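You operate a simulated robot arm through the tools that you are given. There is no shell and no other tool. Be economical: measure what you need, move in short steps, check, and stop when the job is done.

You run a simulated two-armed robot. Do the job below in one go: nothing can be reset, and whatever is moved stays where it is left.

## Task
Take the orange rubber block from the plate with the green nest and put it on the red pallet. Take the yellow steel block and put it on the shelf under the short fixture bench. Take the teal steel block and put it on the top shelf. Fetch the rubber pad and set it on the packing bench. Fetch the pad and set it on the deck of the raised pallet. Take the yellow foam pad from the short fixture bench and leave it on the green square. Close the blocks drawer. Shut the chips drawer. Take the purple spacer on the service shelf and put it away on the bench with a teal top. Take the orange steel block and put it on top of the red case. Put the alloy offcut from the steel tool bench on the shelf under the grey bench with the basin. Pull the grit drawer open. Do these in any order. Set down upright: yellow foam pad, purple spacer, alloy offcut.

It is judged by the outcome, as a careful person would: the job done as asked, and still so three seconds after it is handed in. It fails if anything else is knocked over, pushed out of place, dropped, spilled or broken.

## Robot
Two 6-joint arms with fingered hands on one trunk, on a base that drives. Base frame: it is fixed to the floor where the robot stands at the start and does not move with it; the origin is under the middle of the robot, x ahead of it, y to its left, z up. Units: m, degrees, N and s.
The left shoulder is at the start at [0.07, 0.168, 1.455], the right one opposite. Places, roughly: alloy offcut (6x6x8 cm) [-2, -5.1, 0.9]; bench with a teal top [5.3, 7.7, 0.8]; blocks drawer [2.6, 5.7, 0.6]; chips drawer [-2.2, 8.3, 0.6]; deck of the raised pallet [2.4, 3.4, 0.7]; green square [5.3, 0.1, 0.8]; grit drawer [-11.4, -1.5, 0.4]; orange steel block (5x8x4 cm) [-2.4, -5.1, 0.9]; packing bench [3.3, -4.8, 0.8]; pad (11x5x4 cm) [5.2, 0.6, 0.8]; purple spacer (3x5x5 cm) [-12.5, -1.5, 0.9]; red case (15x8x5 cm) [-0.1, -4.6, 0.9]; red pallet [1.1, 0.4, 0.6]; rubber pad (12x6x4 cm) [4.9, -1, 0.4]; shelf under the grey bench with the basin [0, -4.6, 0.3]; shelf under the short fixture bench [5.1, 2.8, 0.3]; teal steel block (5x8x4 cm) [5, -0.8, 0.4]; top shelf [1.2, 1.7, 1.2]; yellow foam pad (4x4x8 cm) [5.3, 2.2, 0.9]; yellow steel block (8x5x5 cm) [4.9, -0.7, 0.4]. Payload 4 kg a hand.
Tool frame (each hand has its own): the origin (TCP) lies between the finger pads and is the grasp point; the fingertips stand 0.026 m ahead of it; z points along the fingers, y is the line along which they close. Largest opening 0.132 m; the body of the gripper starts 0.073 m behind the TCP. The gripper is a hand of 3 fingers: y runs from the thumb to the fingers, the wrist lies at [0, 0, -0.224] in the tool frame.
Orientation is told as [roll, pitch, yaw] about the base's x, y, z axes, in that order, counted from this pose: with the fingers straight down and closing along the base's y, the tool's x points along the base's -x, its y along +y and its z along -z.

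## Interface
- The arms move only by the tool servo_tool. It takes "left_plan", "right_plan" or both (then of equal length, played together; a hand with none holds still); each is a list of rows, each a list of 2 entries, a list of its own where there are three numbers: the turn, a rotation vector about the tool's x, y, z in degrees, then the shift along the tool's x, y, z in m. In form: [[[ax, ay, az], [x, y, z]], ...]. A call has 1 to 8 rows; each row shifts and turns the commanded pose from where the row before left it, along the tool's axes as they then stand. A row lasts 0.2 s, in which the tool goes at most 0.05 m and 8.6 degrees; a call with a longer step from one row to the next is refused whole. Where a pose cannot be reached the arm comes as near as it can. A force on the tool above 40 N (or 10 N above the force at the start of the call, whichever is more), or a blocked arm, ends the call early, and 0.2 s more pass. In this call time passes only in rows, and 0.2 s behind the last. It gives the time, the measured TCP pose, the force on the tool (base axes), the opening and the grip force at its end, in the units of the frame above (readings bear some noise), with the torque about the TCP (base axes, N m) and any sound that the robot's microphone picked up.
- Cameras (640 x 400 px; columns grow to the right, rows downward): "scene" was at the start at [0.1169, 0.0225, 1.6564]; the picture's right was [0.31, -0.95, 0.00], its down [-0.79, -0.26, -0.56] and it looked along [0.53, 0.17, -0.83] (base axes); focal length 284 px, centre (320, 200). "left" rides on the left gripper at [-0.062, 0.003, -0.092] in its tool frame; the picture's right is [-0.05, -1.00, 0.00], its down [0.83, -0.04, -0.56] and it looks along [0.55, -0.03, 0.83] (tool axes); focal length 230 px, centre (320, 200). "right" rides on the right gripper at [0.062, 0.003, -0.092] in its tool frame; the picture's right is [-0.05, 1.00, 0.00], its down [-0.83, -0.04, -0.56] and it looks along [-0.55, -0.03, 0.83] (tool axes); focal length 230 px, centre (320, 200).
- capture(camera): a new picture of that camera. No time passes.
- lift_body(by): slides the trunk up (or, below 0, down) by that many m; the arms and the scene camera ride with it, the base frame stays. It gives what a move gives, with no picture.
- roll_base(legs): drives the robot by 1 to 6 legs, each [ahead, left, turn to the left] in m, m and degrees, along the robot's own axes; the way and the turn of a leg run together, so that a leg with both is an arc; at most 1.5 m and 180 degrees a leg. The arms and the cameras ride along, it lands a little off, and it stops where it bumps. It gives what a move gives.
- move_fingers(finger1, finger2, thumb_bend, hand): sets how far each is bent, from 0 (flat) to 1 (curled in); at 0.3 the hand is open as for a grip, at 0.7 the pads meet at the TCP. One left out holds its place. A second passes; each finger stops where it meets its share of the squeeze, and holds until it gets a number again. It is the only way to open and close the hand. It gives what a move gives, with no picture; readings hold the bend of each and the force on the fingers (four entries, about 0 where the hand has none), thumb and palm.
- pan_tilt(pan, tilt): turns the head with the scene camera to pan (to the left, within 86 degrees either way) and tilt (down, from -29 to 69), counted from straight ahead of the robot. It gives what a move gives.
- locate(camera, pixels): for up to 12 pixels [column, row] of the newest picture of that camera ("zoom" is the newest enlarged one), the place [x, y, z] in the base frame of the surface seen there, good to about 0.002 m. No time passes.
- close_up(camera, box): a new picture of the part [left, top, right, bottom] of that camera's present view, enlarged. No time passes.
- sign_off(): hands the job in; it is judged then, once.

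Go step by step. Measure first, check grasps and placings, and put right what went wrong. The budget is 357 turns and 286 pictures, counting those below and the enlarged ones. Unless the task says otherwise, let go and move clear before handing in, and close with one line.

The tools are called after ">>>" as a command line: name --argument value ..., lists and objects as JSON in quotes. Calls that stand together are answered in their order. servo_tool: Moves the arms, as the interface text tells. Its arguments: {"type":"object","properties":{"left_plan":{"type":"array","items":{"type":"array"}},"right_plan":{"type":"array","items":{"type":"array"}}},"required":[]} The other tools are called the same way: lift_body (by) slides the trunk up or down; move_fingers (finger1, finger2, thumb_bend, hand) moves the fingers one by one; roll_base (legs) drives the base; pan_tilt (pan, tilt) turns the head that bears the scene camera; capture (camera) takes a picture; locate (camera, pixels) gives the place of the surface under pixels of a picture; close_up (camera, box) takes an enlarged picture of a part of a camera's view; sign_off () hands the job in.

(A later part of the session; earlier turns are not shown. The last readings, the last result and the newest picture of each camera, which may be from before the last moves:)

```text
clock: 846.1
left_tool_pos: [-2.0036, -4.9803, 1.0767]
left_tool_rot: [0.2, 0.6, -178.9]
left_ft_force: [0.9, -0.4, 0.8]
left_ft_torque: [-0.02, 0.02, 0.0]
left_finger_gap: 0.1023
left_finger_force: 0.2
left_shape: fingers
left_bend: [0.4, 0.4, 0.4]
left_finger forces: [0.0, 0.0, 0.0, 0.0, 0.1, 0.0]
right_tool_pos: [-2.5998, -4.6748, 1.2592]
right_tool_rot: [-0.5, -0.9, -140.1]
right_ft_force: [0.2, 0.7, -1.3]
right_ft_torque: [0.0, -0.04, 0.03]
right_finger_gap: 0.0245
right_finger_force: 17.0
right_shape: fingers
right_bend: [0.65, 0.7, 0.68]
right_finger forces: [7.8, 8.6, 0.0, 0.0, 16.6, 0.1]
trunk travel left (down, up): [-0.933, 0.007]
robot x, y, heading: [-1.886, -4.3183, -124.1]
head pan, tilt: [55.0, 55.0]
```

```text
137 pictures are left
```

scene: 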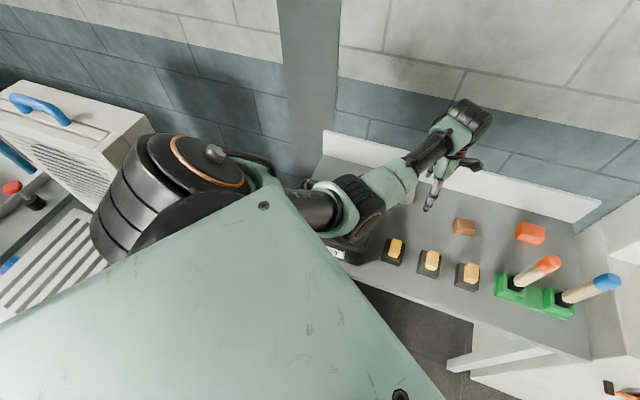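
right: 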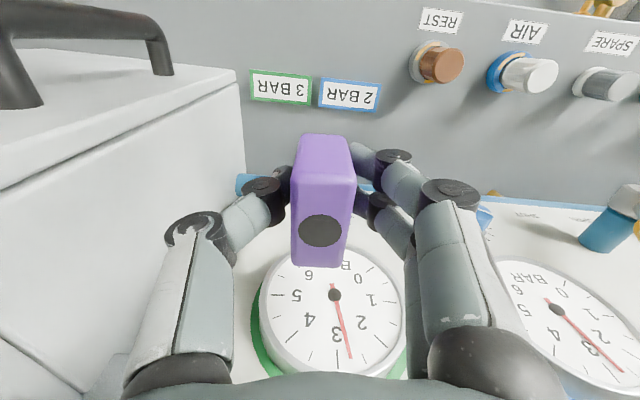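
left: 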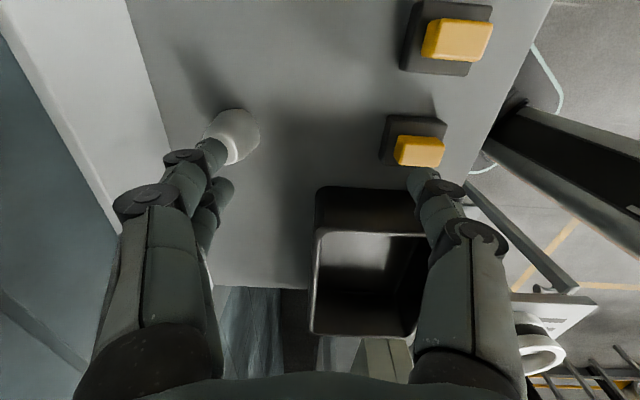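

The base likely touched the fan bench's leg. I back off, extend the left hand outboard 13 cm and use a gentler heading (−115°) so the base stays clear of that bench.

>>> roll_base --legs '[[-0.15, -0.15, 0], [0, 0, 9]]'

>>> servo_tool --left_plan '[[[0, 0, 4], [0.035, 0, 0]], [[0, 0, 5], [0.035, 0, 0]], [[0, 0, 0], [0.035, 0, 0]], [[0, 0, 0], [0.03, 0, 0]]]'

>>> pan_tilt --pan -15 --tilt 35

>>> capture --camera "scene"

```text
clock: 848.4
left_tool_pos: [-1.9528, -4.7751, 1.0751]
left_tool_rot: [0.2, 0.6, -170.7]
left_ft_force: [0.6, 0.4, 0.5]
left_ft_torque: [0.0, 0.02, 0.02]
left_finger_gap: 0.1023
left_finger_force: 0.1
left_shape: fingers
left_bend: [0.4, 0.4, 0.4]
left_finger forces: [0.0, 0.0, 0.0, 0.1, 0.0, 0.0]
right_tool_pos: [-2.5881, -4.5595, 1.2572]
right_tool_rot: [-0.3, -0.9, -131.9]
right_ft_force: [-0.1, 0.4, -1.8]
right_ft_torque: [0.01, -0.05, 0.0]
right_finger_gap: 0.0241
right_finger_force: 16.7
right_shape: fingers
right_bend: [0.65, 0.7, 0.68]
right_finger forces: [7.9, 8.6, 0.1, 0.0, 16.6, 0.0]
trunk travel left (down, up): [-0.933, 0.007]
robot x, y, heading: [-1.9319, -4.1042, -115.9]
head pan, tilt: [55.0, 55.0]
```

```text
clock: 849.4
left_tool_pos: [-1.8134, -4.7715, 1.0823]
left_tool_rot: [0.0, 0.6, -179.9]
left_ft_force: [0.4, 0.6, -0.1]
left_ft_torque: [-0.01, -0.01, -0.02]
left_finger_gap: 0.1024
left_finger_force: 0.0
left_shape: fingers
left_bend: [0.4, 0.4, 0.4]
left_finger forces: [0.1, 0.0, 0.0, 0.0, 0.0, 0.1]
right_tool_pos: [-2.5846, -4.5575, 1.2583]
right_tool_rot: [-0.5, -0.9, -132.0]
right_ft_force: [-0.1, 0.2, -0.3]
right_ft_torque: [-0.04, -0.01, -0.02]
right_finger_gap: 0.0243
right_finger_force: 16.9
right_shape: fingers
right_bend: [0.65, 0.7, 0.68]
right_finger forces: [8.0, 8.7, 0.0, 0.1, 16.6, 0.0]
trunk travel left (down, up): [-0.933, 0.007]
robot x, y, heading: [-1.9294, -4.1063, -115.6]
head pan, tilt: [55.0, 55.0]
```

```text
clock: 850.8
left_tool_pos: [-1.8148, -4.7712, 1.0804]
left_tool_rot: [0.0, 0.6, -179.7]
left_ft_force: [0.3, 0.7, 0.2]
left_ft_torque: [0.0, 0.02, 0.06]
left_finger_gap: 0.1023
left_finger_force: 0.1
left_shape: fingers
left_bend: [0.4, 0.4, 0.4]
left_finger forces: [0.0, 0.1, 0.0, 0.0, 0.0, 0.1]
right_tool_pos: [-2.5853, -4.5587, 1.2588]
right_tool_rot: [-0.5, -0.8, -132.0]
right_ft_force: [-0.5, 0.1, -0.5]
right_ft_torque: [-0.01, 0.01, -0.02]
right_finger_gap: 0.0247
right_finger_force: 16.5
right_shape: fingers
right_bend: [0.65, 0.7, 0.68]
right_finger forces: [7.9, 8.6, 0.0, 0.0, 16.6, 0.0]
trunk travel left (down, up): [-0.933, 0.007]
robot x, y, heading: [-1.9292, -4.1066, -115.7]
head pan, tilt: [-15.0, 35.0]
```

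```text
136 pictures are left
```

scene: 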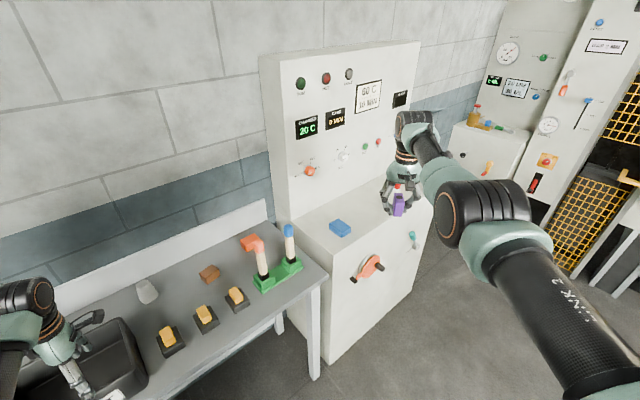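

>>> locate --camera "scene" --pixels '[[320, 200], [300, 215], [370, 175], [340, 228], [148, 285], [145, 300], [208, 272], [248, 243], [260, 270]]'

>>> roll_base --legs '[[0.3, 0.0, 0]]'

>>> capture --camera "left"

```text
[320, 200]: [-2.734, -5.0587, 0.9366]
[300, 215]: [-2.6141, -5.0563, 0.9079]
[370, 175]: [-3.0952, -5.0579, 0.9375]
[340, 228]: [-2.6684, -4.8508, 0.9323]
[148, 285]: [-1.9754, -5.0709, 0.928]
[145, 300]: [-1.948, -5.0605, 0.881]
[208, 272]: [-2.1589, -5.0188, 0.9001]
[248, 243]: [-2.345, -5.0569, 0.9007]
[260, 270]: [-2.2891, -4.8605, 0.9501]
```

```text
clock: 852.8
left_tool_pos: [-1.9402, -5.0362, 1.0827]
left_tool_rot: [0.1, 0.5, -179.5]
left_ft_force: [0.2, 0.3, 0.3]
left_ft_torque: [-0.05, -0.02, -0.02]
left_finger_gap: 0.1023
left_finger_force: 0.1
left_shape: fingers
left_bend: [0.4, 0.4, 0.4]
left_finger forces: [0.0, 0.0, 0.0, 0.0, 0.0, 0.0]
right_tool_pos: [-2.7104, -4.8279, 1.2602]
right_tool_rot: [-0.3, -1.0, -131.8]
right_ft_force: [0.1, 0.4, -0.4]
right_ft_torque: [0.02, 0.04, -0.02]
right_finger_gap: 0.0242
right_finger_force: 16.8
right_shape: fingers
right_bend: [0.65, 0.7, 0.68]
right_finger forces: [7.9, 8.6, 0.0, 0.0, 16.6, 0.0]
trunk travel left (down, up): [-0.933, 0.007]
robot x, y, heading: [-2.061, -4.375, -115.5]
head pan, tilt: [-15.0, 35.0]
```

```text
135 pictures are left
```

left: 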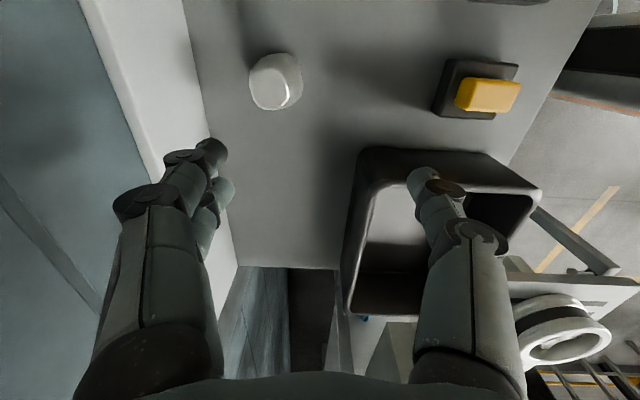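

>>> roll_base --legs '[[0.057, 0, 0]]'

>>> lift_body --by -0.09

>>> capture --camera "left"

>>> locate --camera "left" --pixels '[[300, 150], [280, 130], [320, 130], [300, 170]]'

```text
clock: 853.8
left_tool_pos: [-1.9617, -5.082, 1.0872]
left_tool_rot: [0.4, 0.4, -179.4]
left_ft_force: [0.2, 0.3, 0.2]
left_ft_torque: [-0.07, 0.02, -0.01]
left_finger_gap: 0.102
left_finger_force: 0.1
left_shape: fingers
left_bend: [0.4, 0.4, 0.4]
left_finger forces: [0.0, 0.0, 0.0, 0.1, 0.0, 0.0]
right_tool_pos: [-2.7326, -4.8731, 1.2648]
right_tool_rot: [-0.2, -1.3, -131.6]
right_ft_force: [0.3, 0.2, -0.5]
right_ft_torque: [-0.06, 0.06, -0.04]
right_finger_gap: 0.0245
right_finger_force: 16.4
right_shape: fingers
right_bend: [0.65, 0.7, 0.68]
right_finger forces: [7.9, 8.7, 0.1, 0.1, 16.6, 0.0]
trunk travel left (down, up): [-0.933, 0.007]
robot x, y, heading: [-2.0831, -4.4249, -115.5]
head pan, tilt: [-15.0, 35.0]
```

```text
clock: 855.0
left_tool_pos: [-1.9633, -5.0896, 0.9917]
left_tool_rot: [0.2, 0.7, -179.5]
left_ft_force: [0.0, 0.7, 0.2]
left_ft_torque: [-0.02, 0.04, 0.04]
left_finger_gap: 0.1024
left_finger_force: 0.1
left_shape: fingers
left_bend: [0.4, 0.4, 0.4]
left_finger forces: [0.1, 0.0, 0.0, 0.1, 0.1, 0.0]
right_tool_pos: [-2.7367, -4.8801, 1.1691]
right_tool_rot: [-0.4, -0.8, -131.5]
right_ft_force: [0.2, -0.3, -1.2]
right_ft_torque: [0.03, -0.02, 0.02]
right_finger_gap: 0.0246
right_finger_force: 16.0
right_shape: fingers
right_bend: [0.65, 0.7, 0.68]
right_finger forces: [7.9, 8.7, 0.1, 0.0, 16.6, 0.0]
trunk travel left (down, up): [-0.843, 0.097]
robot x, y, heading: [-2.0814, -4.4257, -115.5]
head pan, tilt: [-15.0, 35.0]
```

```text
134 pictures are left
```

left: 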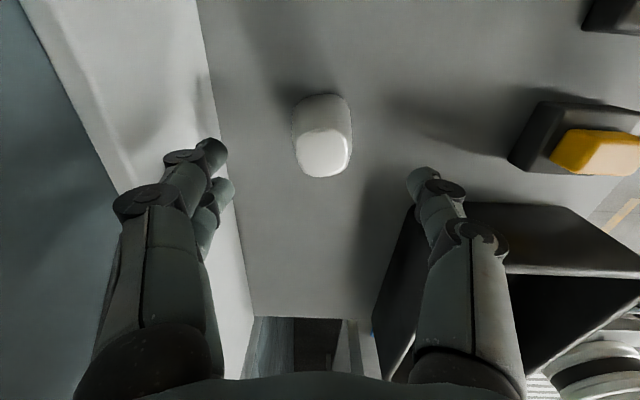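

```text
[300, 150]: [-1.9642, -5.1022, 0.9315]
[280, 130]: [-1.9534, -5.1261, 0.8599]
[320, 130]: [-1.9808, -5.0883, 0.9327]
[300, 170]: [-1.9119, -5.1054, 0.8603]
```

Aligned. I lower 9.5 cm and grip.

>>> lift_body --by -0.092

>>> move_fingers --hand "left" --finger1 0.75 --finger2 0.75 --thumb_bend 0.75

>>> capture --camera "left"

```text
clock: 856.3
left_tool_pos: [-1.9642, -5.0886, 0.8996]
left_tool_rot: [0.0, 0.7, -179.4]
left_ft_force: [-0.5, -0.3, -0.1]
left_ft_torque: [0.01, 0.01, 0.02]
left_finger_gap: 0.1023
left_finger_force: 0.1
left_shape: fingers
left_bend: [0.4, 0.4, 0.4]
left_finger forces: [0.0, 0.0, 0.1, 0.1, 0.0, 0.0]
right_tool_pos: [-2.7365, -4.8824, 1.0769]
right_tool_rot: [-0.4, -0.9, -131.6]
right_ft_force: [0.0, -0.7, -0.5]
right_ft_torque: [-0.01, 0.02, 0.02]
right_finger_gap: 0.0243
right_finger_force: 16.1
right_shape: fingers
right_bend: [0.65, 0.7, 0.68]
right_finger forces: [8.0, 8.7, 0.0, 0.0, 16.7, 0.1]
trunk travel left (down, up): [-0.751, 0.189]
robot x, y, heading: [-2.0833, -4.4243, -115.5]
head pan, tilt: [-15.0, 35.0]
```

```text
clock: 857.3
left_tool_pos: [-1.965, -5.0897, 0.8995]
left_tool_rot: [0.0, 0.8, -179.4]
left_ft_force: [0.1, 0.8, -0.1]
left_ft_torque: [-0.05, -0.03, 0.02]
left_finger_gap: 0.0436
left_finger_force: 22.3
left_shape: fingers
left_bend: [0.59, 0.57, 0.63]
left_finger forces: [11.5, 10.7, 0.0, 0.1, 22.3, 0.1]
right_tool_pos: [-2.737, -4.882, 1.0772]
right_tool_rot: [-0.4, -0.8, -131.6]
right_ft_force: [0.0, 0.1, -0.1]
right_ft_torque: [-0.02, 0.0, 0.01]
right_finger_gap: 0.0248
right_finger_force: 16.3
right_shape: fingers
right_bend: [0.65, 0.7, 0.68]
right_finger forces: [7.8, 8.7, 0.1, 0.1, 16.5, 0.0]
trunk travel left (down, up): [-0.751, 0.189]
robot x, y, heading: [-2.0839, -4.427, -115.4]
head pan, tilt: [-15.0, 35.0]
```

```text
133 pictures are left
```

left: 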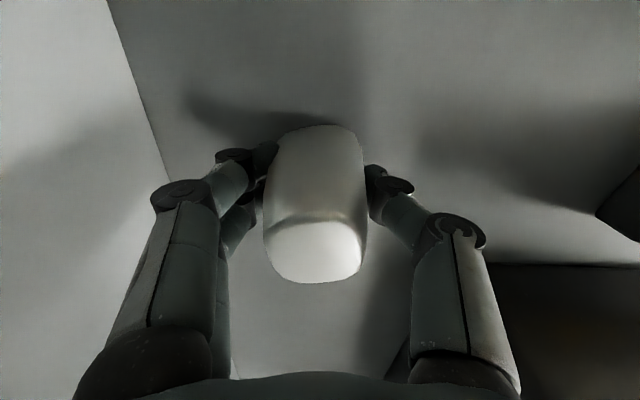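

>>> lift_body --by 0.08

>>> capture --camera "left"

```text
clock: 858.5
left_tool_pos: [-1.9643, -5.0904, 0.978]
left_tool_rot: [-0.1, 0.7, -179.4]
left_ft_force: [-0.4, -0.1, -3.3]
left_ft_torque: [0.01, 0.0, 0.02]
left_finger_gap: 0.0438
left_finger_force: 22.3
left_shape: fingers
left_bend: [0.58, 0.57, 0.63]
left_finger forces: [11.6, 10.4, 0.0, 0.0, 21.8, 0.0]
right_tool_pos: [-2.7375, -4.883, 1.1554]
right_tool_rot: [-0.4, -0.9, -131.6]
right_ft_force: [0.4, 0.2, -1.1]
right_ft_torque: [0.02, -0.04, 0.01]
right_finger_gap: 0.0248
right_finger_force: 16.3
right_shape: fingers
right_bend: [0.65, 0.7, 0.68]
right_finger forces: [8.0, 8.8, 0.0, 0.0, 16.6, 0.0]
trunk travel left (down, up): [-0.831, 0.109]
robot x, y, heading: [-2.0852, -4.4279, -115.5]
head pan, tilt: [-15.0, 35.0]
```

```text
132 pictures are left
```

left: 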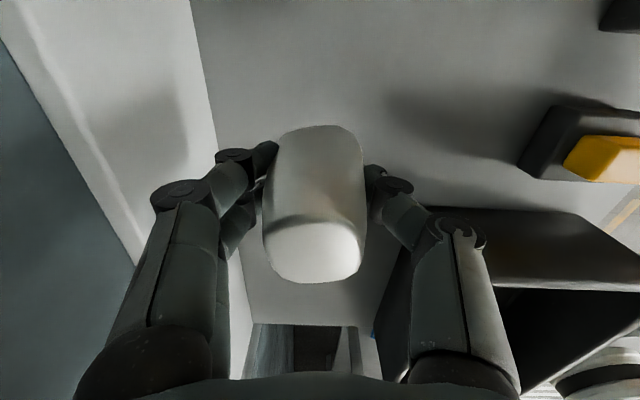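

The offcut is secure. I back out, square up, and move to the basin bench.

>>> lift_body --by 0.1

>>> roll_base --legs '[[-1.05, 0, 0], [0, 0, 25.5], [0, 1.3, 0]]'

>>> pan_tilt --pan 10 --tilt 35

>>> capture --camera "scene"

```text
clock: 859.8
left_tool_pos: [-1.9644, -5.0884, 1.0789]
left_tool_rot: [0.1, 0.7, -179.4]
left_ft_force: [0.4, -0.1, -2.7]
left_ft_torque: [0.0, 0.03, -0.01]
left_finger_gap: 0.0436
left_finger_force: 21.8
left_shape: fingers
left_bend: [0.58, 0.57, 0.63]
left_finger forces: [11.6, 10.3, 0.0, 0.0, 21.8, 0.0]
right_tool_pos: [-2.7371, -4.8835, 1.2567]
right_tool_rot: [-0.4, -0.9, -131.6]
right_ft_force: [0.2, 0.3, -0.6]
right_ft_torque: [0.0, 0.0, 0.0]
right_finger_gap: 0.0244
right_finger_force: 16.7
right_shape: fingers
right_bend: [0.65, 0.7, 0.68]
right_finger forces: [8.0, 8.7, 0.0, 0.1, 16.7, 0.0]
trunk travel left (down, up): [-0.931, 0.009]
robot x, y, heading: [-2.0862, -4.4264, -115.6]
head pan, tilt: [-15.0, 35.0]
```

```text
clock: 872.5
left_tool_pos: [0.0585, -4.1129, 1.08]
left_tool_rot: [0.0, 0.6, -155.5]
left_ft_force: [0.3, -0.5, -2.3]
left_ft_torque: [0.0, 0.02, 0.01]
left_finger_gap: 0.0433
left_finger_force: 21.6
left_shape: fingers
left_bend: [0.58, 0.57, 0.63]
left_finger forces: [11.6, 10.4, 0.0, 0.1, 21.7, 0.1]
right_tool_pos: [-0.7312, -4.2366, 1.2565]
right_tool_rot: [-0.4, -0.8, -107.6]
right_ft_force: [-0.6, 0.0, -1.1]
right_ft_torque: [0.01, 0.02, -0.01]
right_finger_gap: 0.0246
right_finger_force: 16.1
right_shape: fingers
right_bend: [0.65, 0.7, 0.68]
right_finger forces: [7.7, 8.6, 0.0, 0.0, 16.6, 0.0]
trunk travel left (down, up): [-0.931, 0.009]
robot x, y, heading: [-0.3203, -3.5591, -91.6]
head pan, tilt: [-15.0, 35.0]
```

```text
clock: 873.4
left_tool_pos: [0.0595, -4.1122, 1.0788]
left_tool_rot: [-0.1, 0.6, -155.4]
left_ft_force: [0.7, 0.5, -2.2]
left_ft_torque: [-0.01, -0.01, 0.03]
left_finger_gap: 0.0434
left_finger_force: 21.7
left_shape: fingers
left_bend: [0.58, 0.57, 0.63]
left_finger forces: [11.6, 10.3, 0.0, 0.0, 21.6, 0.0]
right_tool_pos: [-0.7298, -4.2371, 1.2546]
right_tool_rot: [-0.5, -0.7, -107.6]
right_ft_force: [-0.1, -0.3, -0.8]
right_ft_torque: [0.03, -0.01, 0.04]
right_finger_gap: 0.0243
right_finger_force: 16.9
right_shape: fingers
right_bend: [0.65, 0.7, 0.68]
right_finger forces: [7.8, 8.7, 0.0, 0.0, 16.5, 0.1]
trunk travel left (down, up): [-0.931, 0.009]
robot x, y, heading: [-0.321, -3.5527, -91.6]
head pan, tilt: [10.0, 35.0]
```

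```text
131 pictures are left
```

scene: 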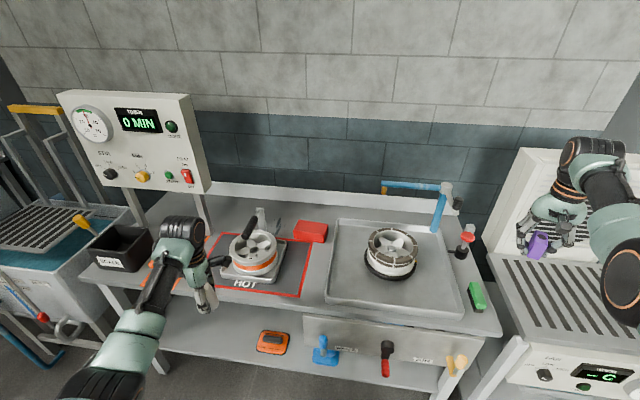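

I measure the lower shelf, its items and the front panel.

>>> locate --camera "scene" --pixels '[[200, 325], [240, 320], [230, 345], [272, 335], [258, 345], [287, 345], [325, 340], [310, 320], [310, 235], [170, 345], [180, 270], [300, 300]]'

```text
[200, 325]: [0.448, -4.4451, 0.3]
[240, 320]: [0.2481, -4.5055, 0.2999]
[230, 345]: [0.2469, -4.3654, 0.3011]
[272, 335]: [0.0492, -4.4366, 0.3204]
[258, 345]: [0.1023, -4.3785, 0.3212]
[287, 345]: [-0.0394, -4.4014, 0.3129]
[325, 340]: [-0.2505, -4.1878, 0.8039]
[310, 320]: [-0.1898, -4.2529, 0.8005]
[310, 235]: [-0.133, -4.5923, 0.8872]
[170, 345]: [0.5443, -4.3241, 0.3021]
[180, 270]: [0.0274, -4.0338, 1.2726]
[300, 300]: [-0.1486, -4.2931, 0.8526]
```

The shelf is free around (0.32, −4.42). To keep the right hand out from under the bench I use heading −130°. I position in front and lower.

>>> roll_base --legs '[[0, 0, -38.4], [-0.546, 0.444, 0]]'

>>> lift_body --by -0.4

>>> lift_body --by -0.26

>>> pan_tilt --pan 35 --tilt 35

>>> capture --camera "scene"

```text
clock: 879.1
left_tool_pos: [0.3285, -4.1079, 1.0789]
left_tool_rot: [0.0, 0.7, 166.7]
left_ft_force: [-0.7, 0.6, -2.4]
left_ft_torque: [0.0, -0.02, 0.0]
left_finger_gap: 0.0433
left_finger_force: 21.6
left_shape: fingers
left_bend: [0.58, 0.57, 0.63]
left_finger forces: [11.4, 10.3, 0.0, 0.0, 21.3, 0.0]
right_tool_pos: [-0.3695, -3.7217, 1.2549]
right_tool_rot: [-0.4, -0.8, -145.4]
right_ft_force: [-0.1, 0.4, -1.0]
right_ft_torque: [-0.02, 0.0, 0.01]
right_finger_gap: 0.0242
right_finger_force: 16.1
right_shape: fingers
right_bend: [0.65, 0.7, 0.68]
right_finger forces: [7.8, 8.6, 0.0, 0.1, 16.6, 0.1]
trunk travel left (down, up): [-0.931, 0.009]
robot x, y, heading: [0.3775, -3.4333, -129.5]
head pan, tilt: [10.0, 35.0]
```

```text
clock: 883.0
left_tool_pos: [0.33, -4.1071, 0.6797]
left_tool_rot: [0.1, 0.6, 166.6]
left_ft_force: [-0.1, 0.2, -2.0]
left_ft_torque: [0.0, 0.02, 0.01]
left_finger_gap: 0.0431
left_finger_force: 22.0
left_shape: fingers
left_bend: [0.58, 0.57, 0.63]
left_finger forces: [11.5, 10.3, 0.1, 0.1, 21.3, 0.0]
right_tool_pos: [-0.3675, -3.7209, 0.8561]
right_tool_rot: [-0.4, -0.9, -145.6]
right_ft_force: [0.8, -0.6, -0.8]
right_ft_torque: [-0.03, 0.01, 0.01]
right_finger_gap: 0.0243
right_finger_force: 16.2
right_shape: fingers
right_bend: [0.65, 0.7, 0.68]
right_finger forces: [7.8, 8.6, 0.0, 0.0, 16.3, 0.0]
trunk travel left (down, up): [-0.531, 0.409]
robot x, y, heading: [0.3755, -3.4344, -129.2]
head pan, tilt: [10.0, 35.0]
```

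```text
clock: 885.6
left_tool_pos: [0.3317, -4.1071, 0.419]
left_tool_rot: [0.1, 0.5, 166.7]
left_ft_force: [0.7, 0.1, -1.4]
left_ft_torque: [-0.01, -0.01, 0.02]
left_finger_gap: 0.0434
left_finger_force: 21.2
left_shape: fingers
left_bend: [0.58, 0.57, 0.63]
left_finger forces: [11.5, 10.3, 0.1, 0.1, 21.2, 0.0]
right_tool_pos: [-0.3692, -3.7205, 0.5962]
right_tool_rot: [-0.4, -0.8, -145.5]
right_ft_force: [0.3, 1.2, -1.2]
right_ft_torque: [0.0, -0.05, -0.03]
right_finger_gap: 0.0245
right_finger_force: 16.5
right_shape: fingers
right_bend: [0.65, 0.7, 0.68]
right_finger forces: [7.8, 8.5, 0.0, 0.0, 16.3, 0.1]
trunk travel left (down, up): [-0.271, 0.669]
robot x, y, heading: [0.3734, -3.4392, -129.3]
head pan, tilt: [10.0, 35.0]
```

```text
clock: 886.5
left_tool_pos: [0.3304, -4.1062, 0.4197]
left_tool_rot: [0.0, 0.7, 166.7]
left_ft_force: [0.0, -0.4, -3.1]
left_ft_torque: [-0.01, 0.03, -0.05]
left_finger_gap: 0.0431
left_finger_force: 21.9
left_shape: fingers
left_bend: [0.58, 0.57, 0.63]
left_finger forces: [11.5, 10.2, 0.0, 0.0, 21.2, 0.1]
right_tool_pos: [-0.3689, -3.7204, 0.5961]
right_tool_rot: [-0.4, -0.9, -145.4]
right_ft_force: [0.2, 0.3, -2.0]
right_ft_torque: [-0.02, -0.03, 0.0]
right_finger_gap: 0.0244
right_finger_force: 16.4
right_shape: fingers
right_bend: [0.65, 0.7, 0.68]
right_finger forces: [7.8, 8.6, 0.0, 0.1, 16.4, 0.0]
trunk travel left (down, up): [-0.271, 0.669]
robot x, y, heading: [0.3799, -3.4388, -129.3]
head pan, tilt: [35.0, 35.0]
```

```text
130 pictures are left
```

scene: 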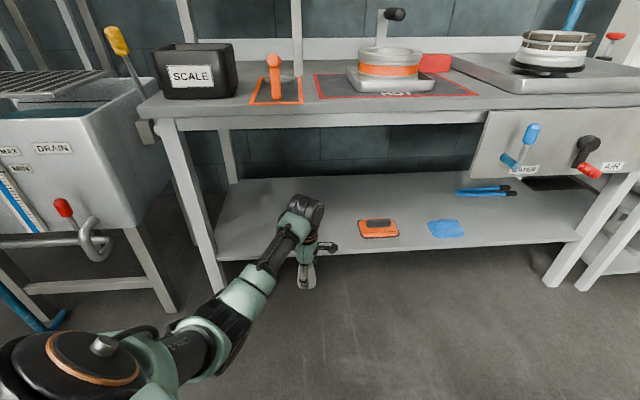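

>>> roll_base --legs '[[0.12, 0.098, 0]]'

>>> capture --camera "scene"

```text
clock: 887.9
left_tool_pos: [0.3295, -4.261, 0.4193]
left_tool_rot: [0.0, 0.6, 166.6]
left_ft_force: [-0.6, 0.3, -3.4]
left_ft_torque: [-0.02, 0.02, 0.03]
left_finger_gap: 0.0432
left_finger_force: 21.6
left_shape: fingers
left_bend: [0.58, 0.57, 0.63]
left_finger forces: [11.6, 10.3, 0.0, 0.1, 21.3, 0.0]
right_tool_pos: [-0.3702, -3.8746, 0.5966]
right_tool_rot: [-0.4, -0.8, -145.6]
right_ft_force: [0.7, -0.3, -0.7]
right_ft_torque: [-0.01, 0.01, 0.01]
right_finger_gap: 0.0245
right_finger_force: 16.6
right_shape: fingers
right_bend: [0.65, 0.7, 0.68]
right_finger forces: [7.9, 8.7, 0.0, 0.0, 16.5, 0.0]
trunk travel left (down, up): [-0.271, 0.669]
robot x, y, heading: [0.3742, -3.5918, -129.6]
head pan, tilt: [35.0, 35.0]
```

```text
129 pictures are left
```

scene: 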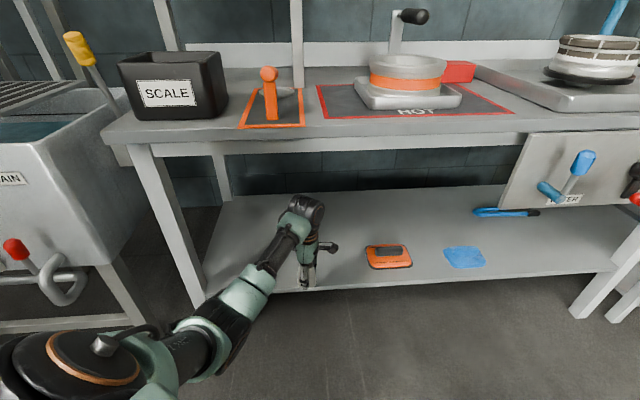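

>>> locate --camera "scene" --pixels '[[60, 285], [15, 250], [130, 265], [180, 270], [300, 275], [330, 160], [330, 148], [20, 380]]'

>>> roll_base --legs '[[0.125, 0.102, 0]]'

>>> capture --camera "left"

```text
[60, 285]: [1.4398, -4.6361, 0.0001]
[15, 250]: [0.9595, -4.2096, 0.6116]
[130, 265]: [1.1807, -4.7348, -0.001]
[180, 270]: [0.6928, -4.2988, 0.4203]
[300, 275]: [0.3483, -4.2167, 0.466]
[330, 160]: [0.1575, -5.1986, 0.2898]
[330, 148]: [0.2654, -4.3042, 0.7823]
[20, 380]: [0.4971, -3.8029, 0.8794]
```

```text
clock: 889.3
left_tool_pos: [0.3301, -4.4211, 0.4193]
left_tool_rot: [0.0, 0.7, 166.5]
left_ft_force: [0.3, -0.5, -2.6]
left_ft_torque: [0.05, 0.03, -0.02]
left_finger_gap: 0.0433
left_finger_force: 22.1
left_shape: fingers
left_bend: [0.58, 0.57, 0.63]
left_finger forces: [11.4, 10.3, 0.0, 0.0, 21.2, 0.0]
right_tool_pos: [-0.3692, -4.0334, 0.5964]
right_tool_rot: [-0.4, -0.8, -145.6]
right_ft_force: [-0.2, -0.3, -1.0]
right_ft_torque: [0.02, 0.0, 0.03]
right_finger_gap: 0.0243
right_finger_force: 16.7
right_shape: fingers
right_bend: [0.65, 0.7, 0.68]
right_finger forces: [7.8, 8.6, 0.0, 0.0, 16.6, 0.1]
trunk travel left (down, up): [-0.271, 0.669]
robot x, y, heading: [0.3769, -3.7512, -129.3]
head pan, tilt: [35.0, 35.0]
```

```text
128 pictures are left
```

left: 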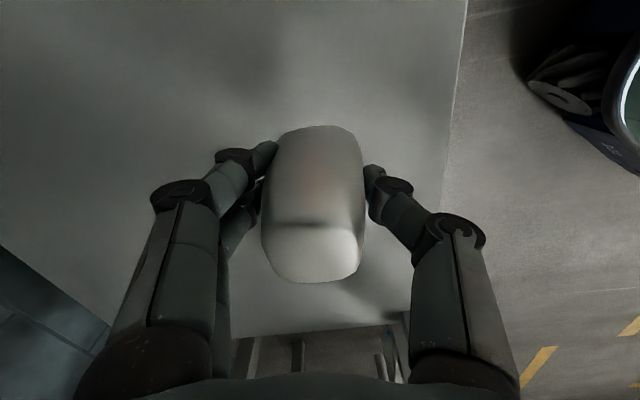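

>>> lift_body --by -0.07

>>> servo_tool --left_plan '[[[0, 0, 0], [0, 0, 0.004]], [[0, 0, 0], [0, 0, 0.003]], [[0, 0, 0], [0, 0, 0.002]]]'

```text
clock: 890.4
left_tool_pos: [0.3289, -4.422, 0.3491]
left_tool_rot: [0.0, 0.6, 166.4]
left_ft_force: [-0.2, -0.2, -2.4]
left_ft_torque: [0.02, 0.01, 0.01]
left_finger_gap: 0.0433
left_finger_force: 22.1
left_shape: fingers
left_bend: [0.58, 0.57, 0.63]
left_finger forces: [11.4, 10.3, 0.1, 0.1, 21.3, 0.0]
right_tool_pos: [-0.3689, -4.0335, 0.5257]
right_tool_rot: [-0.3, -0.8, -145.7]
right_ft_force: [0.0, 0.2, -0.6]
right_ft_torque: [-0.02, -0.01, 0.01]
right_finger_gap: 0.0245
right_finger_force: 16.9
right_shape: fingers
right_bend: [0.65, 0.7, 0.68]
right_finger forces: [7.8, 8.6, 0.0, 0.1, 16.6, 0.0]
trunk travel left (down, up): [-0.201, 0.739]
robot x, y, heading: [0.3729, -3.7494, -129.6]
head pan, tilt: [35.0, 35.0]
```

```text
clock: 891.2
left_tool_pos: [0.3293, -4.4228, 0.3399]
left_tool_rot: [0.1, 0.7, 166.6]
left_ft_force: [-0.6, 0.6, -0.9]
left_ft_torque: [0.01, 0.0, 0.01]
left_finger_gap: 0.043
left_finger_force: 21.4
left_shape: fingers
left_bend: [0.58, 0.57, 0.63]
left_finger forces: [11.4, 10.4, 0.0, 0.0, 21.5, 0.1]
right_tool_pos: [-0.3679, -4.0339, 0.527]
right_tool_rot: [-0.5, -0.9, -145.6]
right_ft_force: [-0.3, 0.4, -0.9]
right_ft_torque: [-0.01, 0.0, 0.01]
right_finger_gap: 0.0245
right_finger_force: 16.5
right_shape: fingers
right_bend: [0.65, 0.7, 0.68]
right_finger forces: [7.8, 8.6, 0.1, 0.0, 16.5, 0.1]
trunk travel left (down, up): [-0.201, 0.739]
robot x, y, heading: [0.3752, -3.7514, -129.2]
head pan, tilt: [35.0, 35.0]
```

>>> servo_tool --left_plan '[[[0, 0, 0], [0, 0, 0.0015]]]'

>>> move_fingers --hand "left" --finger1 0.38 --finger2 0.38 --thumb_bend 0.38

>>> lift_body --by 0.13

>>> capture --camera "left"

```text
clock: 891.6
left_tool_pos: [0.3282, -4.4224, 0.3411]
left_tool_rot: [0.1, 0.7, 166.6]
left_ft_force: [1.3, -0.1, 1.8]
left_ft_torque: [-0.11, 0.0, 0.04]
left_finger_gap: 0.0431
left_finger_force: 22.4
left_shape: fingers
left_bend: [0.58, 0.57, 0.63]
left_finger forces: [11.5, 10.7, 0.0, 0.0, 22.0, 0.0]
right_tool_pos: [-0.3695, -4.0348, 0.5266]
right_tool_rot: [-0.4, -0.8, -145.5]
right_ft_force: [-0.7, 0.4, -1.4]
right_ft_torque: [-0.01, 0.01, 0.01]
right_finger_gap: 0.0243
right_finger_force: 16.9
right_shape: fingers
right_bend: [0.65, 0.7, 0.68]
right_finger forces: [7.8, 8.6, 0.0, 0.0, 16.6, 0.0]
trunk travel left (down, up): [-0.201, 0.739]
robot x, y, heading: [0.3756, -3.7479, -129.3]
head pan, tilt: [35.0, 35.0]
```

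```text
clock: 892.6
left_tool_pos: [0.3295, -4.422, 0.3378]
left_tool_rot: [0.0, 0.7, 166.4]
left_ft_force: [0.2, -0.2, -0.6]
left_ft_torque: [-0.02, -0.01, -0.04]
left_finger_gap: 0.1074
left_finger_force: 0.0
left_shape: fingers
left_bend: [0.38, 0.38, 0.38]
left_finger forces: [0.0, 0.0, 0.0, 0.0, 0.0, 0.0]
right_tool_pos: [-0.3686, -4.0336, 0.527]
right_tool_rot: [-0.4, -0.8, -145.6]
right_ft_force: [0.0, -0.4, -1.5]
right_ft_torque: [0.05, 0.01, -0.04]
right_finger_gap: 0.0242
right_finger_force: 15.9
right_shape: fingers
right_bend: [0.65, 0.7, 0.68]
right_finger forces: [7.8, 8.5, 0.0, 0.0, 16.5, 0.0]
trunk travel left (down, up): [-0.201, 0.739]
robot x, y, heading: [0.3738, -3.7522, -129.8]
head pan, tilt: [35.0, 35.0]
```

```text
clock: 894.2
left_tool_pos: [0.328, -4.4216, 0.4675]
left_tool_rot: [0.0, 0.7, 166.5]
left_ft_force: [-0.1, 0.3, 0.0]
left_ft_torque: [-0.02, -0.01, -0.02]
left_finger_gap: 0.1078
left_finger_force: 0.2
left_shape: fingers
left_bend: [0.38, 0.38, 0.38]
left_finger forces: [0.1, 0.1, 0.1, 0.0, 0.0, 0.0]
right_tool_pos: [-0.3695, -4.0334, 0.6566]
right_tool_rot: [-0.3, -0.7, -145.6]
right_ft_force: [0.8, -0.2, -1.3]
right_ft_torque: [-0.03, -0.02, 0.0]
right_finger_gap: 0.0244
right_finger_force: 16.1
right_shape: fingers
right_bend: [0.65, 0.7, 0.68]
right_finger forces: [7.8, 8.6, 0.0, 0.0, 16.5, 0.0]
trunk travel left (down, up): [-0.331, 0.609]
robot x, y, heading: [0.3797, -3.7532, -129.4]
head pan, tilt: [35.0, 35.0]
```

```text
127 pictures are left
```

left: 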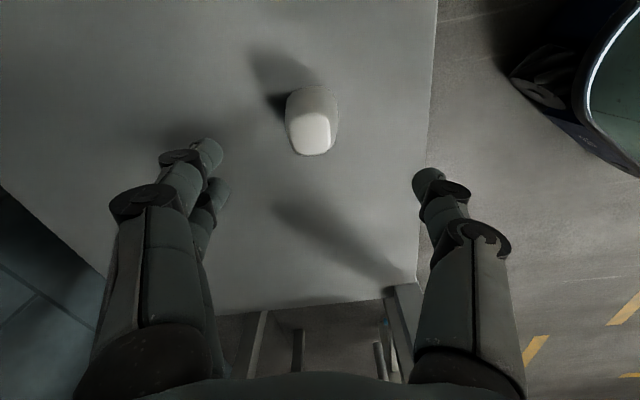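

The offcut stands upright on the shelf. I back out, raise, and return to the tool bench for the orange steel block.

>>> roll_base --legs '[[-0.42, -0.345, 0]]'

>>> lift_body --by 0.4

>>> lift_body --by 0.2

>>> roll_base --legs '[[0.854, -1.04, 0], [0.854, -1.04, 0]]'

>>> servo_tool --left_plan '[[[0, 0, -7], [0, 0, 0]], [[0, 0, -7], [0, 0, 0]]]'

>>> move_fingers --hand "left" --finger1 0.32 --finger2 0.32 --thumb_bend 0.32

>>> pan_tilt --pan 20 --tilt 35

>>> capture --camera "scene"

```text
clock: 897.4
left_tool_pos: [0.3095, -3.8744, 0.4696]
left_tool_rot: [0.0, 0.7, 165.3]
left_ft_force: [-0.4, -0.9, -0.6]
left_ft_torque: [0.01, -0.01, -0.02]
left_finger_gap: 0.1078
left_finger_force: 0.1
left_shape: fingers
left_bend: [0.38, 0.38, 0.38]
left_finger forces: [0.1, 0.1, 0.0, 0.0, 0.0, 0.0]
right_tool_pos: [-0.379, -3.4725, 0.656]
right_tool_rot: [-0.3, -0.8, -146.9]
right_ft_force: [1.1, 1.0, -0.7]
right_ft_torque: [0.01, -0.03, 0.01]
right_finger_gap: 0.0244
right_finger_force: 16.7
right_shape: fingers
right_bend: [0.65, 0.7, 0.68]
right_finger forces: [7.8, 8.6, 0.0, 0.0, 16.5, 0.0]
trunk travel left (down, up): [-0.331, 0.609]
robot x, y, heading: [0.3687, -3.203, -130.9]
head pan, tilt: [35.0, 35.0]
```

```text
clock: 901.2
left_tool_pos: [0.3088, -3.8751, 0.8686]
left_tool_rot: [-0.1, 0.8, 165.3]
left_ft_force: [0.0, 0.8, -0.2]
left_ft_torque: [0.01, -0.01, 0.02]
left_finger_gap: 0.1075
left_finger_force: 0.1
left_shape: fingers
left_bend: [0.38, 0.38, 0.38]
left_finger forces: [0.0, 0.0, 0.0, 0.0, 0.0, 0.0]
right_tool_pos: [-0.3802, -3.472, 1.0562]
right_tool_rot: [-0.4, -0.8, -146.9]
right_ft_force: [-0.1, 0.2, -1.3]
right_ft_torque: [-0.02, -0.01, 0.02]
right_finger_gap: 0.0247
right_finger_force: 16.3
right_shape: fingers
right_bend: [0.65, 0.7, 0.68]
right_finger forces: [7.8, 8.6, 0.1, 0.0, 16.5, 0.0]
trunk travel left (down, up): [-0.731, 0.209]
robot x, y, heading: [0.3739, -3.2053, -130.6]
head pan, tilt: [35.0, 35.0]
```

```text
clock: 903.4
left_tool_pos: [0.3088, -3.8748, 1.0689]
left_tool_rot: [0.0, 0.6, 165.3]
left_ft_force: [-0.6, 0.0, 1.0]
left_ft_torque: [0.03, -0.03, -0.01]
left_finger_gap: 0.1074
left_finger_force: 0.1
left_shape: fingers
left_bend: [0.38, 0.38, 0.38]
left_finger forces: [0.0, 0.0, 0.1, 0.1, 0.0, 0.0]
right_tool_pos: [-0.3806, -3.4726, 1.2559]
right_tool_rot: [-0.4, -0.7, -146.9]
right_ft_force: [0.0, -0.9, -0.8]
right_ft_torque: [-0.04, -0.03, 0.02]
right_finger_gap: 0.0243
right_finger_force: 16.2
right_shape: fingers
right_bend: [0.65, 0.7, 0.68]
right_finger forces: [7.8, 8.5, 0.1, 0.0, 16.4, 0.1]
trunk travel left (down, up): [-0.931, 0.009]
robot x, y, heading: [0.3708, -3.2061, -130.9]
head pan, tilt: [35.0, 35.0]
```

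```text
clock: 916.5
left_tool_pos: [-2.3768, -3.8482, 1.0694]
left_tool_rot: [0.0, 0.6, 166.1]
left_ft_force: [0.3, 0.5, 0.6]
left_ft_torque: [0.0, 0.01, -0.02]
left_finger_gap: 0.1077
left_finger_force: 0.1
left_shape: fingers
left_bend: [0.38, 0.38, 0.38]
left_finger forces: [0.0, 0.1, 0.0, 0.1, 0.1, 0.0]
right_tool_pos: [-3.0717, -3.4535, 1.2563]
right_tool_rot: [-0.5, -0.9, -146.2]
right_ft_force: [-0.1, 1.3, -0.9]
right_ft_torque: [-0.01, 0.0, 0.0]
right_finger_gap: 0.0242
right_finger_force: 16.6
right_shape: fingers
right_bend: [0.65, 0.7, 0.68]
right_finger forces: [7.9, 8.7, 0.0, 0.0, 16.5, 0.0]
trunk travel left (down, up): [-0.931, 0.009]
robot x, y, heading: [-2.3244, -3.1784, -130.0]
head pan, tilt: [35.0, 35.0]
```

```text
clock: 917.0
left_tool_pos: [-2.3775, -3.8477, 1.0691]
left_tool_rot: [0.2, 0.7, -179.7]
left_ft_force: [-0.9, -1.2, -0.1]
left_ft_torque: [-0.01, -0.02, 0.0]
left_finger_gap: 0.1076
left_finger_force: 0.1
left_shape: fingers
left_bend: [0.38, 0.38, 0.38]
left_finger forces: [0.0, 0.0, 0.1, 0.0, 0.0, 0.0]
right_tool_pos: [-3.0723, -3.4532, 1.2561]
right_tool_rot: [-0.3, -0.8, -146.1]
right_ft_force: [-0.7, 1.1, -1.5]
right_ft_torque: [-0.01, 0.03, 0.01]
right_finger_gap: 0.0245
right_finger_force: 16.2
right_shape: fingers
right_bend: [0.65, 0.7, 0.68]
right_finger forces: [7.8, 8.8, 0.0, 0.1, 16.5, 0.0]
trunk travel left (down, up): [-0.931, 0.009]
robot x, y, heading: [-2.3266, -3.1773, -130.1]
head pan, tilt: [35.0, 35.0]
```

```text
clock: 918.0
left_tool_pos: [-2.379, -3.8478, 1.0671]
left_tool_rot: [0.2, 0.7, -179.9]
left_ft_force: [-1.1, 0.1, 0.7]
left_ft_torque: [0.02, -0.01, -0.03]
left_finger_gap: 0.1276
left_finger_force: 0.3
left_shape: fingers
left_bend: [0.32, 0.32, 0.32]
left_finger forces: [0.0, 0.0, 0.1, 0.0, 0.0, 0.1]
right_tool_pos: [-3.0723, -3.4539, 1.2565]
right_tool_rot: [-0.4, -0.9, -146.1]
right_ft_force: [0.3, -0.1, -0.6]
right_ft_torque: [-0.01, -0.03, -0.01]
right_finger_gap: 0.0245
right_finger_force: 16.7
right_shape: fingers
right_bend: [0.65, 0.7, 0.68]
right_finger forces: [7.7, 8.8, 0.0, 0.0, 16.6, 0.0]
trunk travel left (down, up): [-0.931, 0.009]
robot x, y, heading: [-2.3249, -3.1772, -130.0]
head pan, tilt: [35.0, 35.0]
```

```text
clock: 918.8
left_tool_pos: [-2.3785, -3.848, 1.0679]
left_tool_rot: [0.2, 0.6, -180.0]
left_ft_force: [-0.2, -0.3, 1.6]
left_ft_torque: [0.03, -0.01, -0.03]
left_finger_gap: 0.1274
left_finger_force: 0.1
left_shape: fingers
left_bend: [0.32, 0.32, 0.32]
left_finger forces: [0.1, 0.1, 0.1, 0.1, 0.1, 0.0]
right_tool_pos: [-3.0728, -3.4545, 1.255]
right_tool_rot: [-0.4, -0.8, -146.1]
right_ft_force: [0.2, 0.1, -0.6]
right_ft_torque: [-0.02, 0.0, 0.03]
right_finger_gap: 0.0244
right_finger_force: 16.5
right_shape: fingers
right_bend: [0.65, 0.7, 0.68]
right_finger forces: [7.8, 8.7, 0.0, 0.0, 16.4, 0.0]
trunk travel left (down, up): [-0.931, 0.009]
robot x, y, heading: [-2.3252, -3.1754, -130.2]
head pan, tilt: [20.0, 35.0]
```

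```text
126 pictures are left
```

scene: 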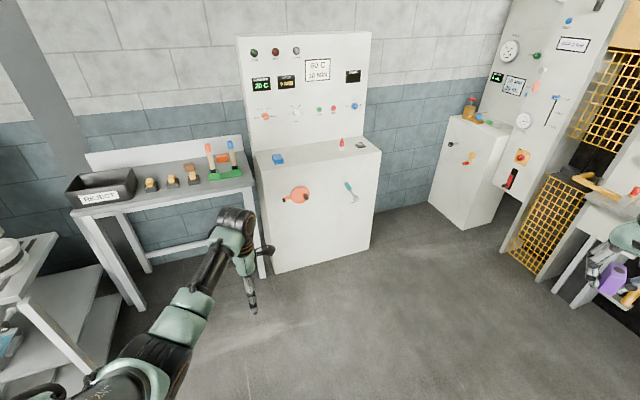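

I go in beside the upright handles first (x≈−2.15), then strafe behind them to the orange block.

>>> roll_base --legs '[[0.803, 0.975, 0]]'

>>> capture --camera "left"

```text
clock: 925.1
left_tool_pos: [-2.1534, -5.0582, 1.069]
left_tool_rot: [0.3, 0.6, 178.6]
left_ft_force: [-0.1, -0.2, 0.9]
left_ft_torque: [0.02, 0.02, -0.01]
left_finger_gap: 0.1276
left_finger_force: 0.1
left_shape: fingers
left_bend: [0.32, 0.32, 0.32]
left_finger forces: [0.1, 0.1, 0.0, 0.0, 0.0, 0.0]
right_tool_pos: [-2.837, -4.6459, 1.2574]
right_tool_rot: [-0.4, -0.7, -147.7]
right_ft_force: [-0.6, 0.4, -1.7]
right_ft_torque: [0.01, -0.02, 0.03]
right_finger_gap: 0.0244
right_finger_force: 16.6
right_shape: fingers
right_bend: [0.65, 0.7, 0.68]
right_finger forces: [7.8, 8.6, 0.0, 0.0, 16.5, 0.0]
trunk travel left (down, up): [-0.931, 0.009]
robot x, y, heading: [-2.0851, -4.3909, -131.6]
head pan, tilt: [20.0, 35.0]
```

```text
125 pictures are left
```

left: 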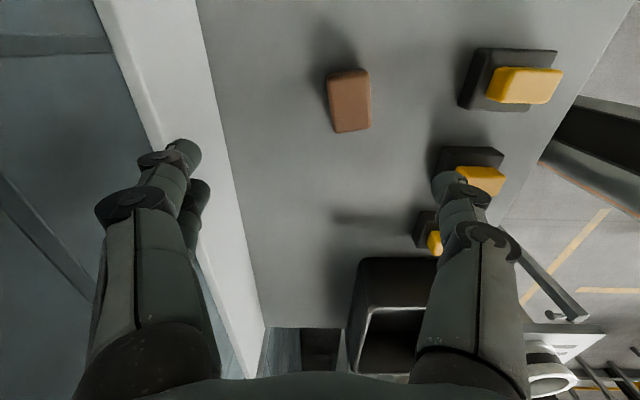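

>>> roll_base --legs '[[0.166, -0.137, 0]]'

>>> capture --camera "left"

>>> locate --camera "left" --pixels '[[300, 90], [320, 100], [340, 90], [320, 70], [320, 120]]'

```text
clock: 926.8
left_tool_pos: [-2.3659, -5.0946, 1.07]
left_tool_rot: [0.2, 0.5, 178.5]
left_ft_force: [0.5, 0.0, -0.5]
left_ft_torque: [0.01, 0.05, -0.02]
left_finger_gap: 0.1277
left_finger_force: 0.1
left_shape: fingers
left_bend: [0.32, 0.32, 0.32]
left_finger forces: [0.1, 0.1, 0.0, 0.0, 0.0, 0.0]
right_tool_pos: [-3.0483, -4.6822, 1.259]
right_tool_rot: [-0.5, -1.0, -147.7]
right_ft_force: [0.9, 0.1, -1.8]
right_ft_torque: [-0.01, 0.04, -0.02]
right_finger_gap: 0.0245
right_finger_force: 16.4
right_shape: fingers
right_bend: [0.65, 0.7, 0.68]
right_finger forces: [7.8, 8.6, 0.0, 0.1, 16.6, 0.0]
trunk travel left (down, up): [-0.931, 0.009]
robot x, y, heading: [-2.2965, -4.423, -131.5]
head pan, tilt: [20.0, 35.0]
```

```text
124 pictures are left
```

left: 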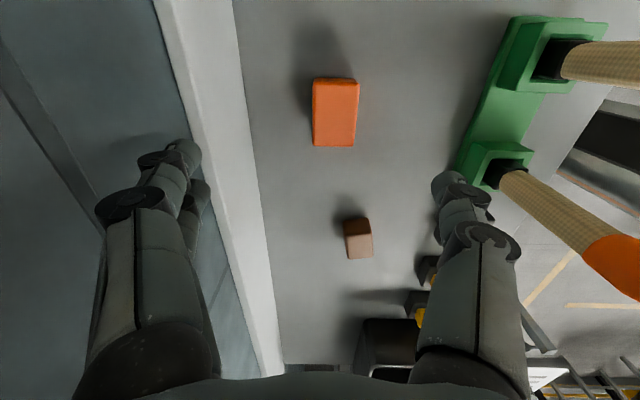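

```text
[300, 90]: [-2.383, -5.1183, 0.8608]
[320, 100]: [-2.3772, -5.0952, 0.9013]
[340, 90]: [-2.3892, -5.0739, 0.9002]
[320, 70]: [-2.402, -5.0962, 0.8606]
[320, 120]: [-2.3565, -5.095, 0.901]
```

>>> locate --camera "left" --pixels '[[316, 82], [355, 84], [353, 134], [316, 134], [335, 110], [353, 143]]'

```text
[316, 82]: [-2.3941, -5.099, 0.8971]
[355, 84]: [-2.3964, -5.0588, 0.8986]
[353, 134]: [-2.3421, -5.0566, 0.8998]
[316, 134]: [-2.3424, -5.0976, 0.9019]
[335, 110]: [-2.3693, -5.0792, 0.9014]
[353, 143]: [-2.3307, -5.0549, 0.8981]
```

The block spans y −5.10…−5.05, so the grip is across 5 cm. I re-centre by 1.7 cm and lower.

>>> servo_tool --left_plan '[[[0, 0, 0], [0, -0.0166, 0]]]'

>>> lift_body --by -0.12

>>> capture --camera "left"

```text
clock: 927.1
left_tool_pos: [-2.3675, -5.0784, 1.0686]
left_tool_rot: [0.2, 0.7, 178.5]
left_ft_force: [0.6, 0.6, 0.9]
left_ft_torque: [0.02, -0.01, -0.02]
left_finger_gap: 0.1275
left_finger_force: 0.0
left_shape: fingers
left_bend: [0.32, 0.32, 0.32]
left_finger forces: [0.1, 0.0, 0.0, 0.0, 0.1, 0.0]
right_tool_pos: [-3.053, -4.6813, 1.2553]
right_tool_rot: [-0.5, -0.8, -147.7]
right_ft_force: [-0.1, -0.4, -1.3]
right_ft_torque: [-0.01, 0.03, 0.01]
right_finger_gap: 0.0244
right_finger_force: 16.5
right_shape: fingers
right_bend: [0.65, 0.7, 0.68]
right_finger forces: [7.8, 8.7, 0.0, 0.0, 16.4, 0.0]
trunk travel left (down, up): [-0.931, 0.009]
robot x, y, heading: [-2.299, -4.4243, -131.7]
head pan, tilt: [20.0, 35.0]
```

```text
clock: 928.6
left_tool_pos: [-2.3666, -5.0796, 0.9481]
left_tool_rot: [0.2, 0.6, 178.4]
left_ft_force: [0.2, 0.6, -0.9]
left_ft_torque: [0.02, 0.04, 0.01]
left_finger_gap: 0.1273
left_finger_force: 0.1
left_shape: fingers
left_bend: [0.32, 0.32, 0.32]
left_finger forces: [0.1, 0.0, 0.1, 0.0, 0.0, 0.0]
right_tool_pos: [-3.0533, -4.6826, 1.137]
right_tool_rot: [-0.5, -0.9, -147.7]
right_ft_force: [0.3, -0.1, -0.2]
right_ft_torque: [0.0, 0.03, -0.03]
right_finger_gap: 0.0244
right_finger_force: 16.2
right_shape: fingers
right_bend: [0.65, 0.7, 0.68]
right_finger forces: [7.8, 8.7, 0.0, 0.0, 16.5, 0.1]
trunk travel left (down, up): [-0.811, 0.129]
robot x, y, heading: [-2.2966, -4.4246, -131.6]
head pan, tilt: [20.0, 35.0]
```

```text
123 pictures are left
```

left: 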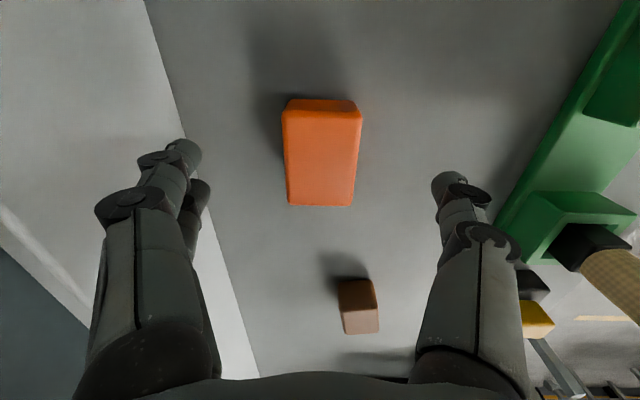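

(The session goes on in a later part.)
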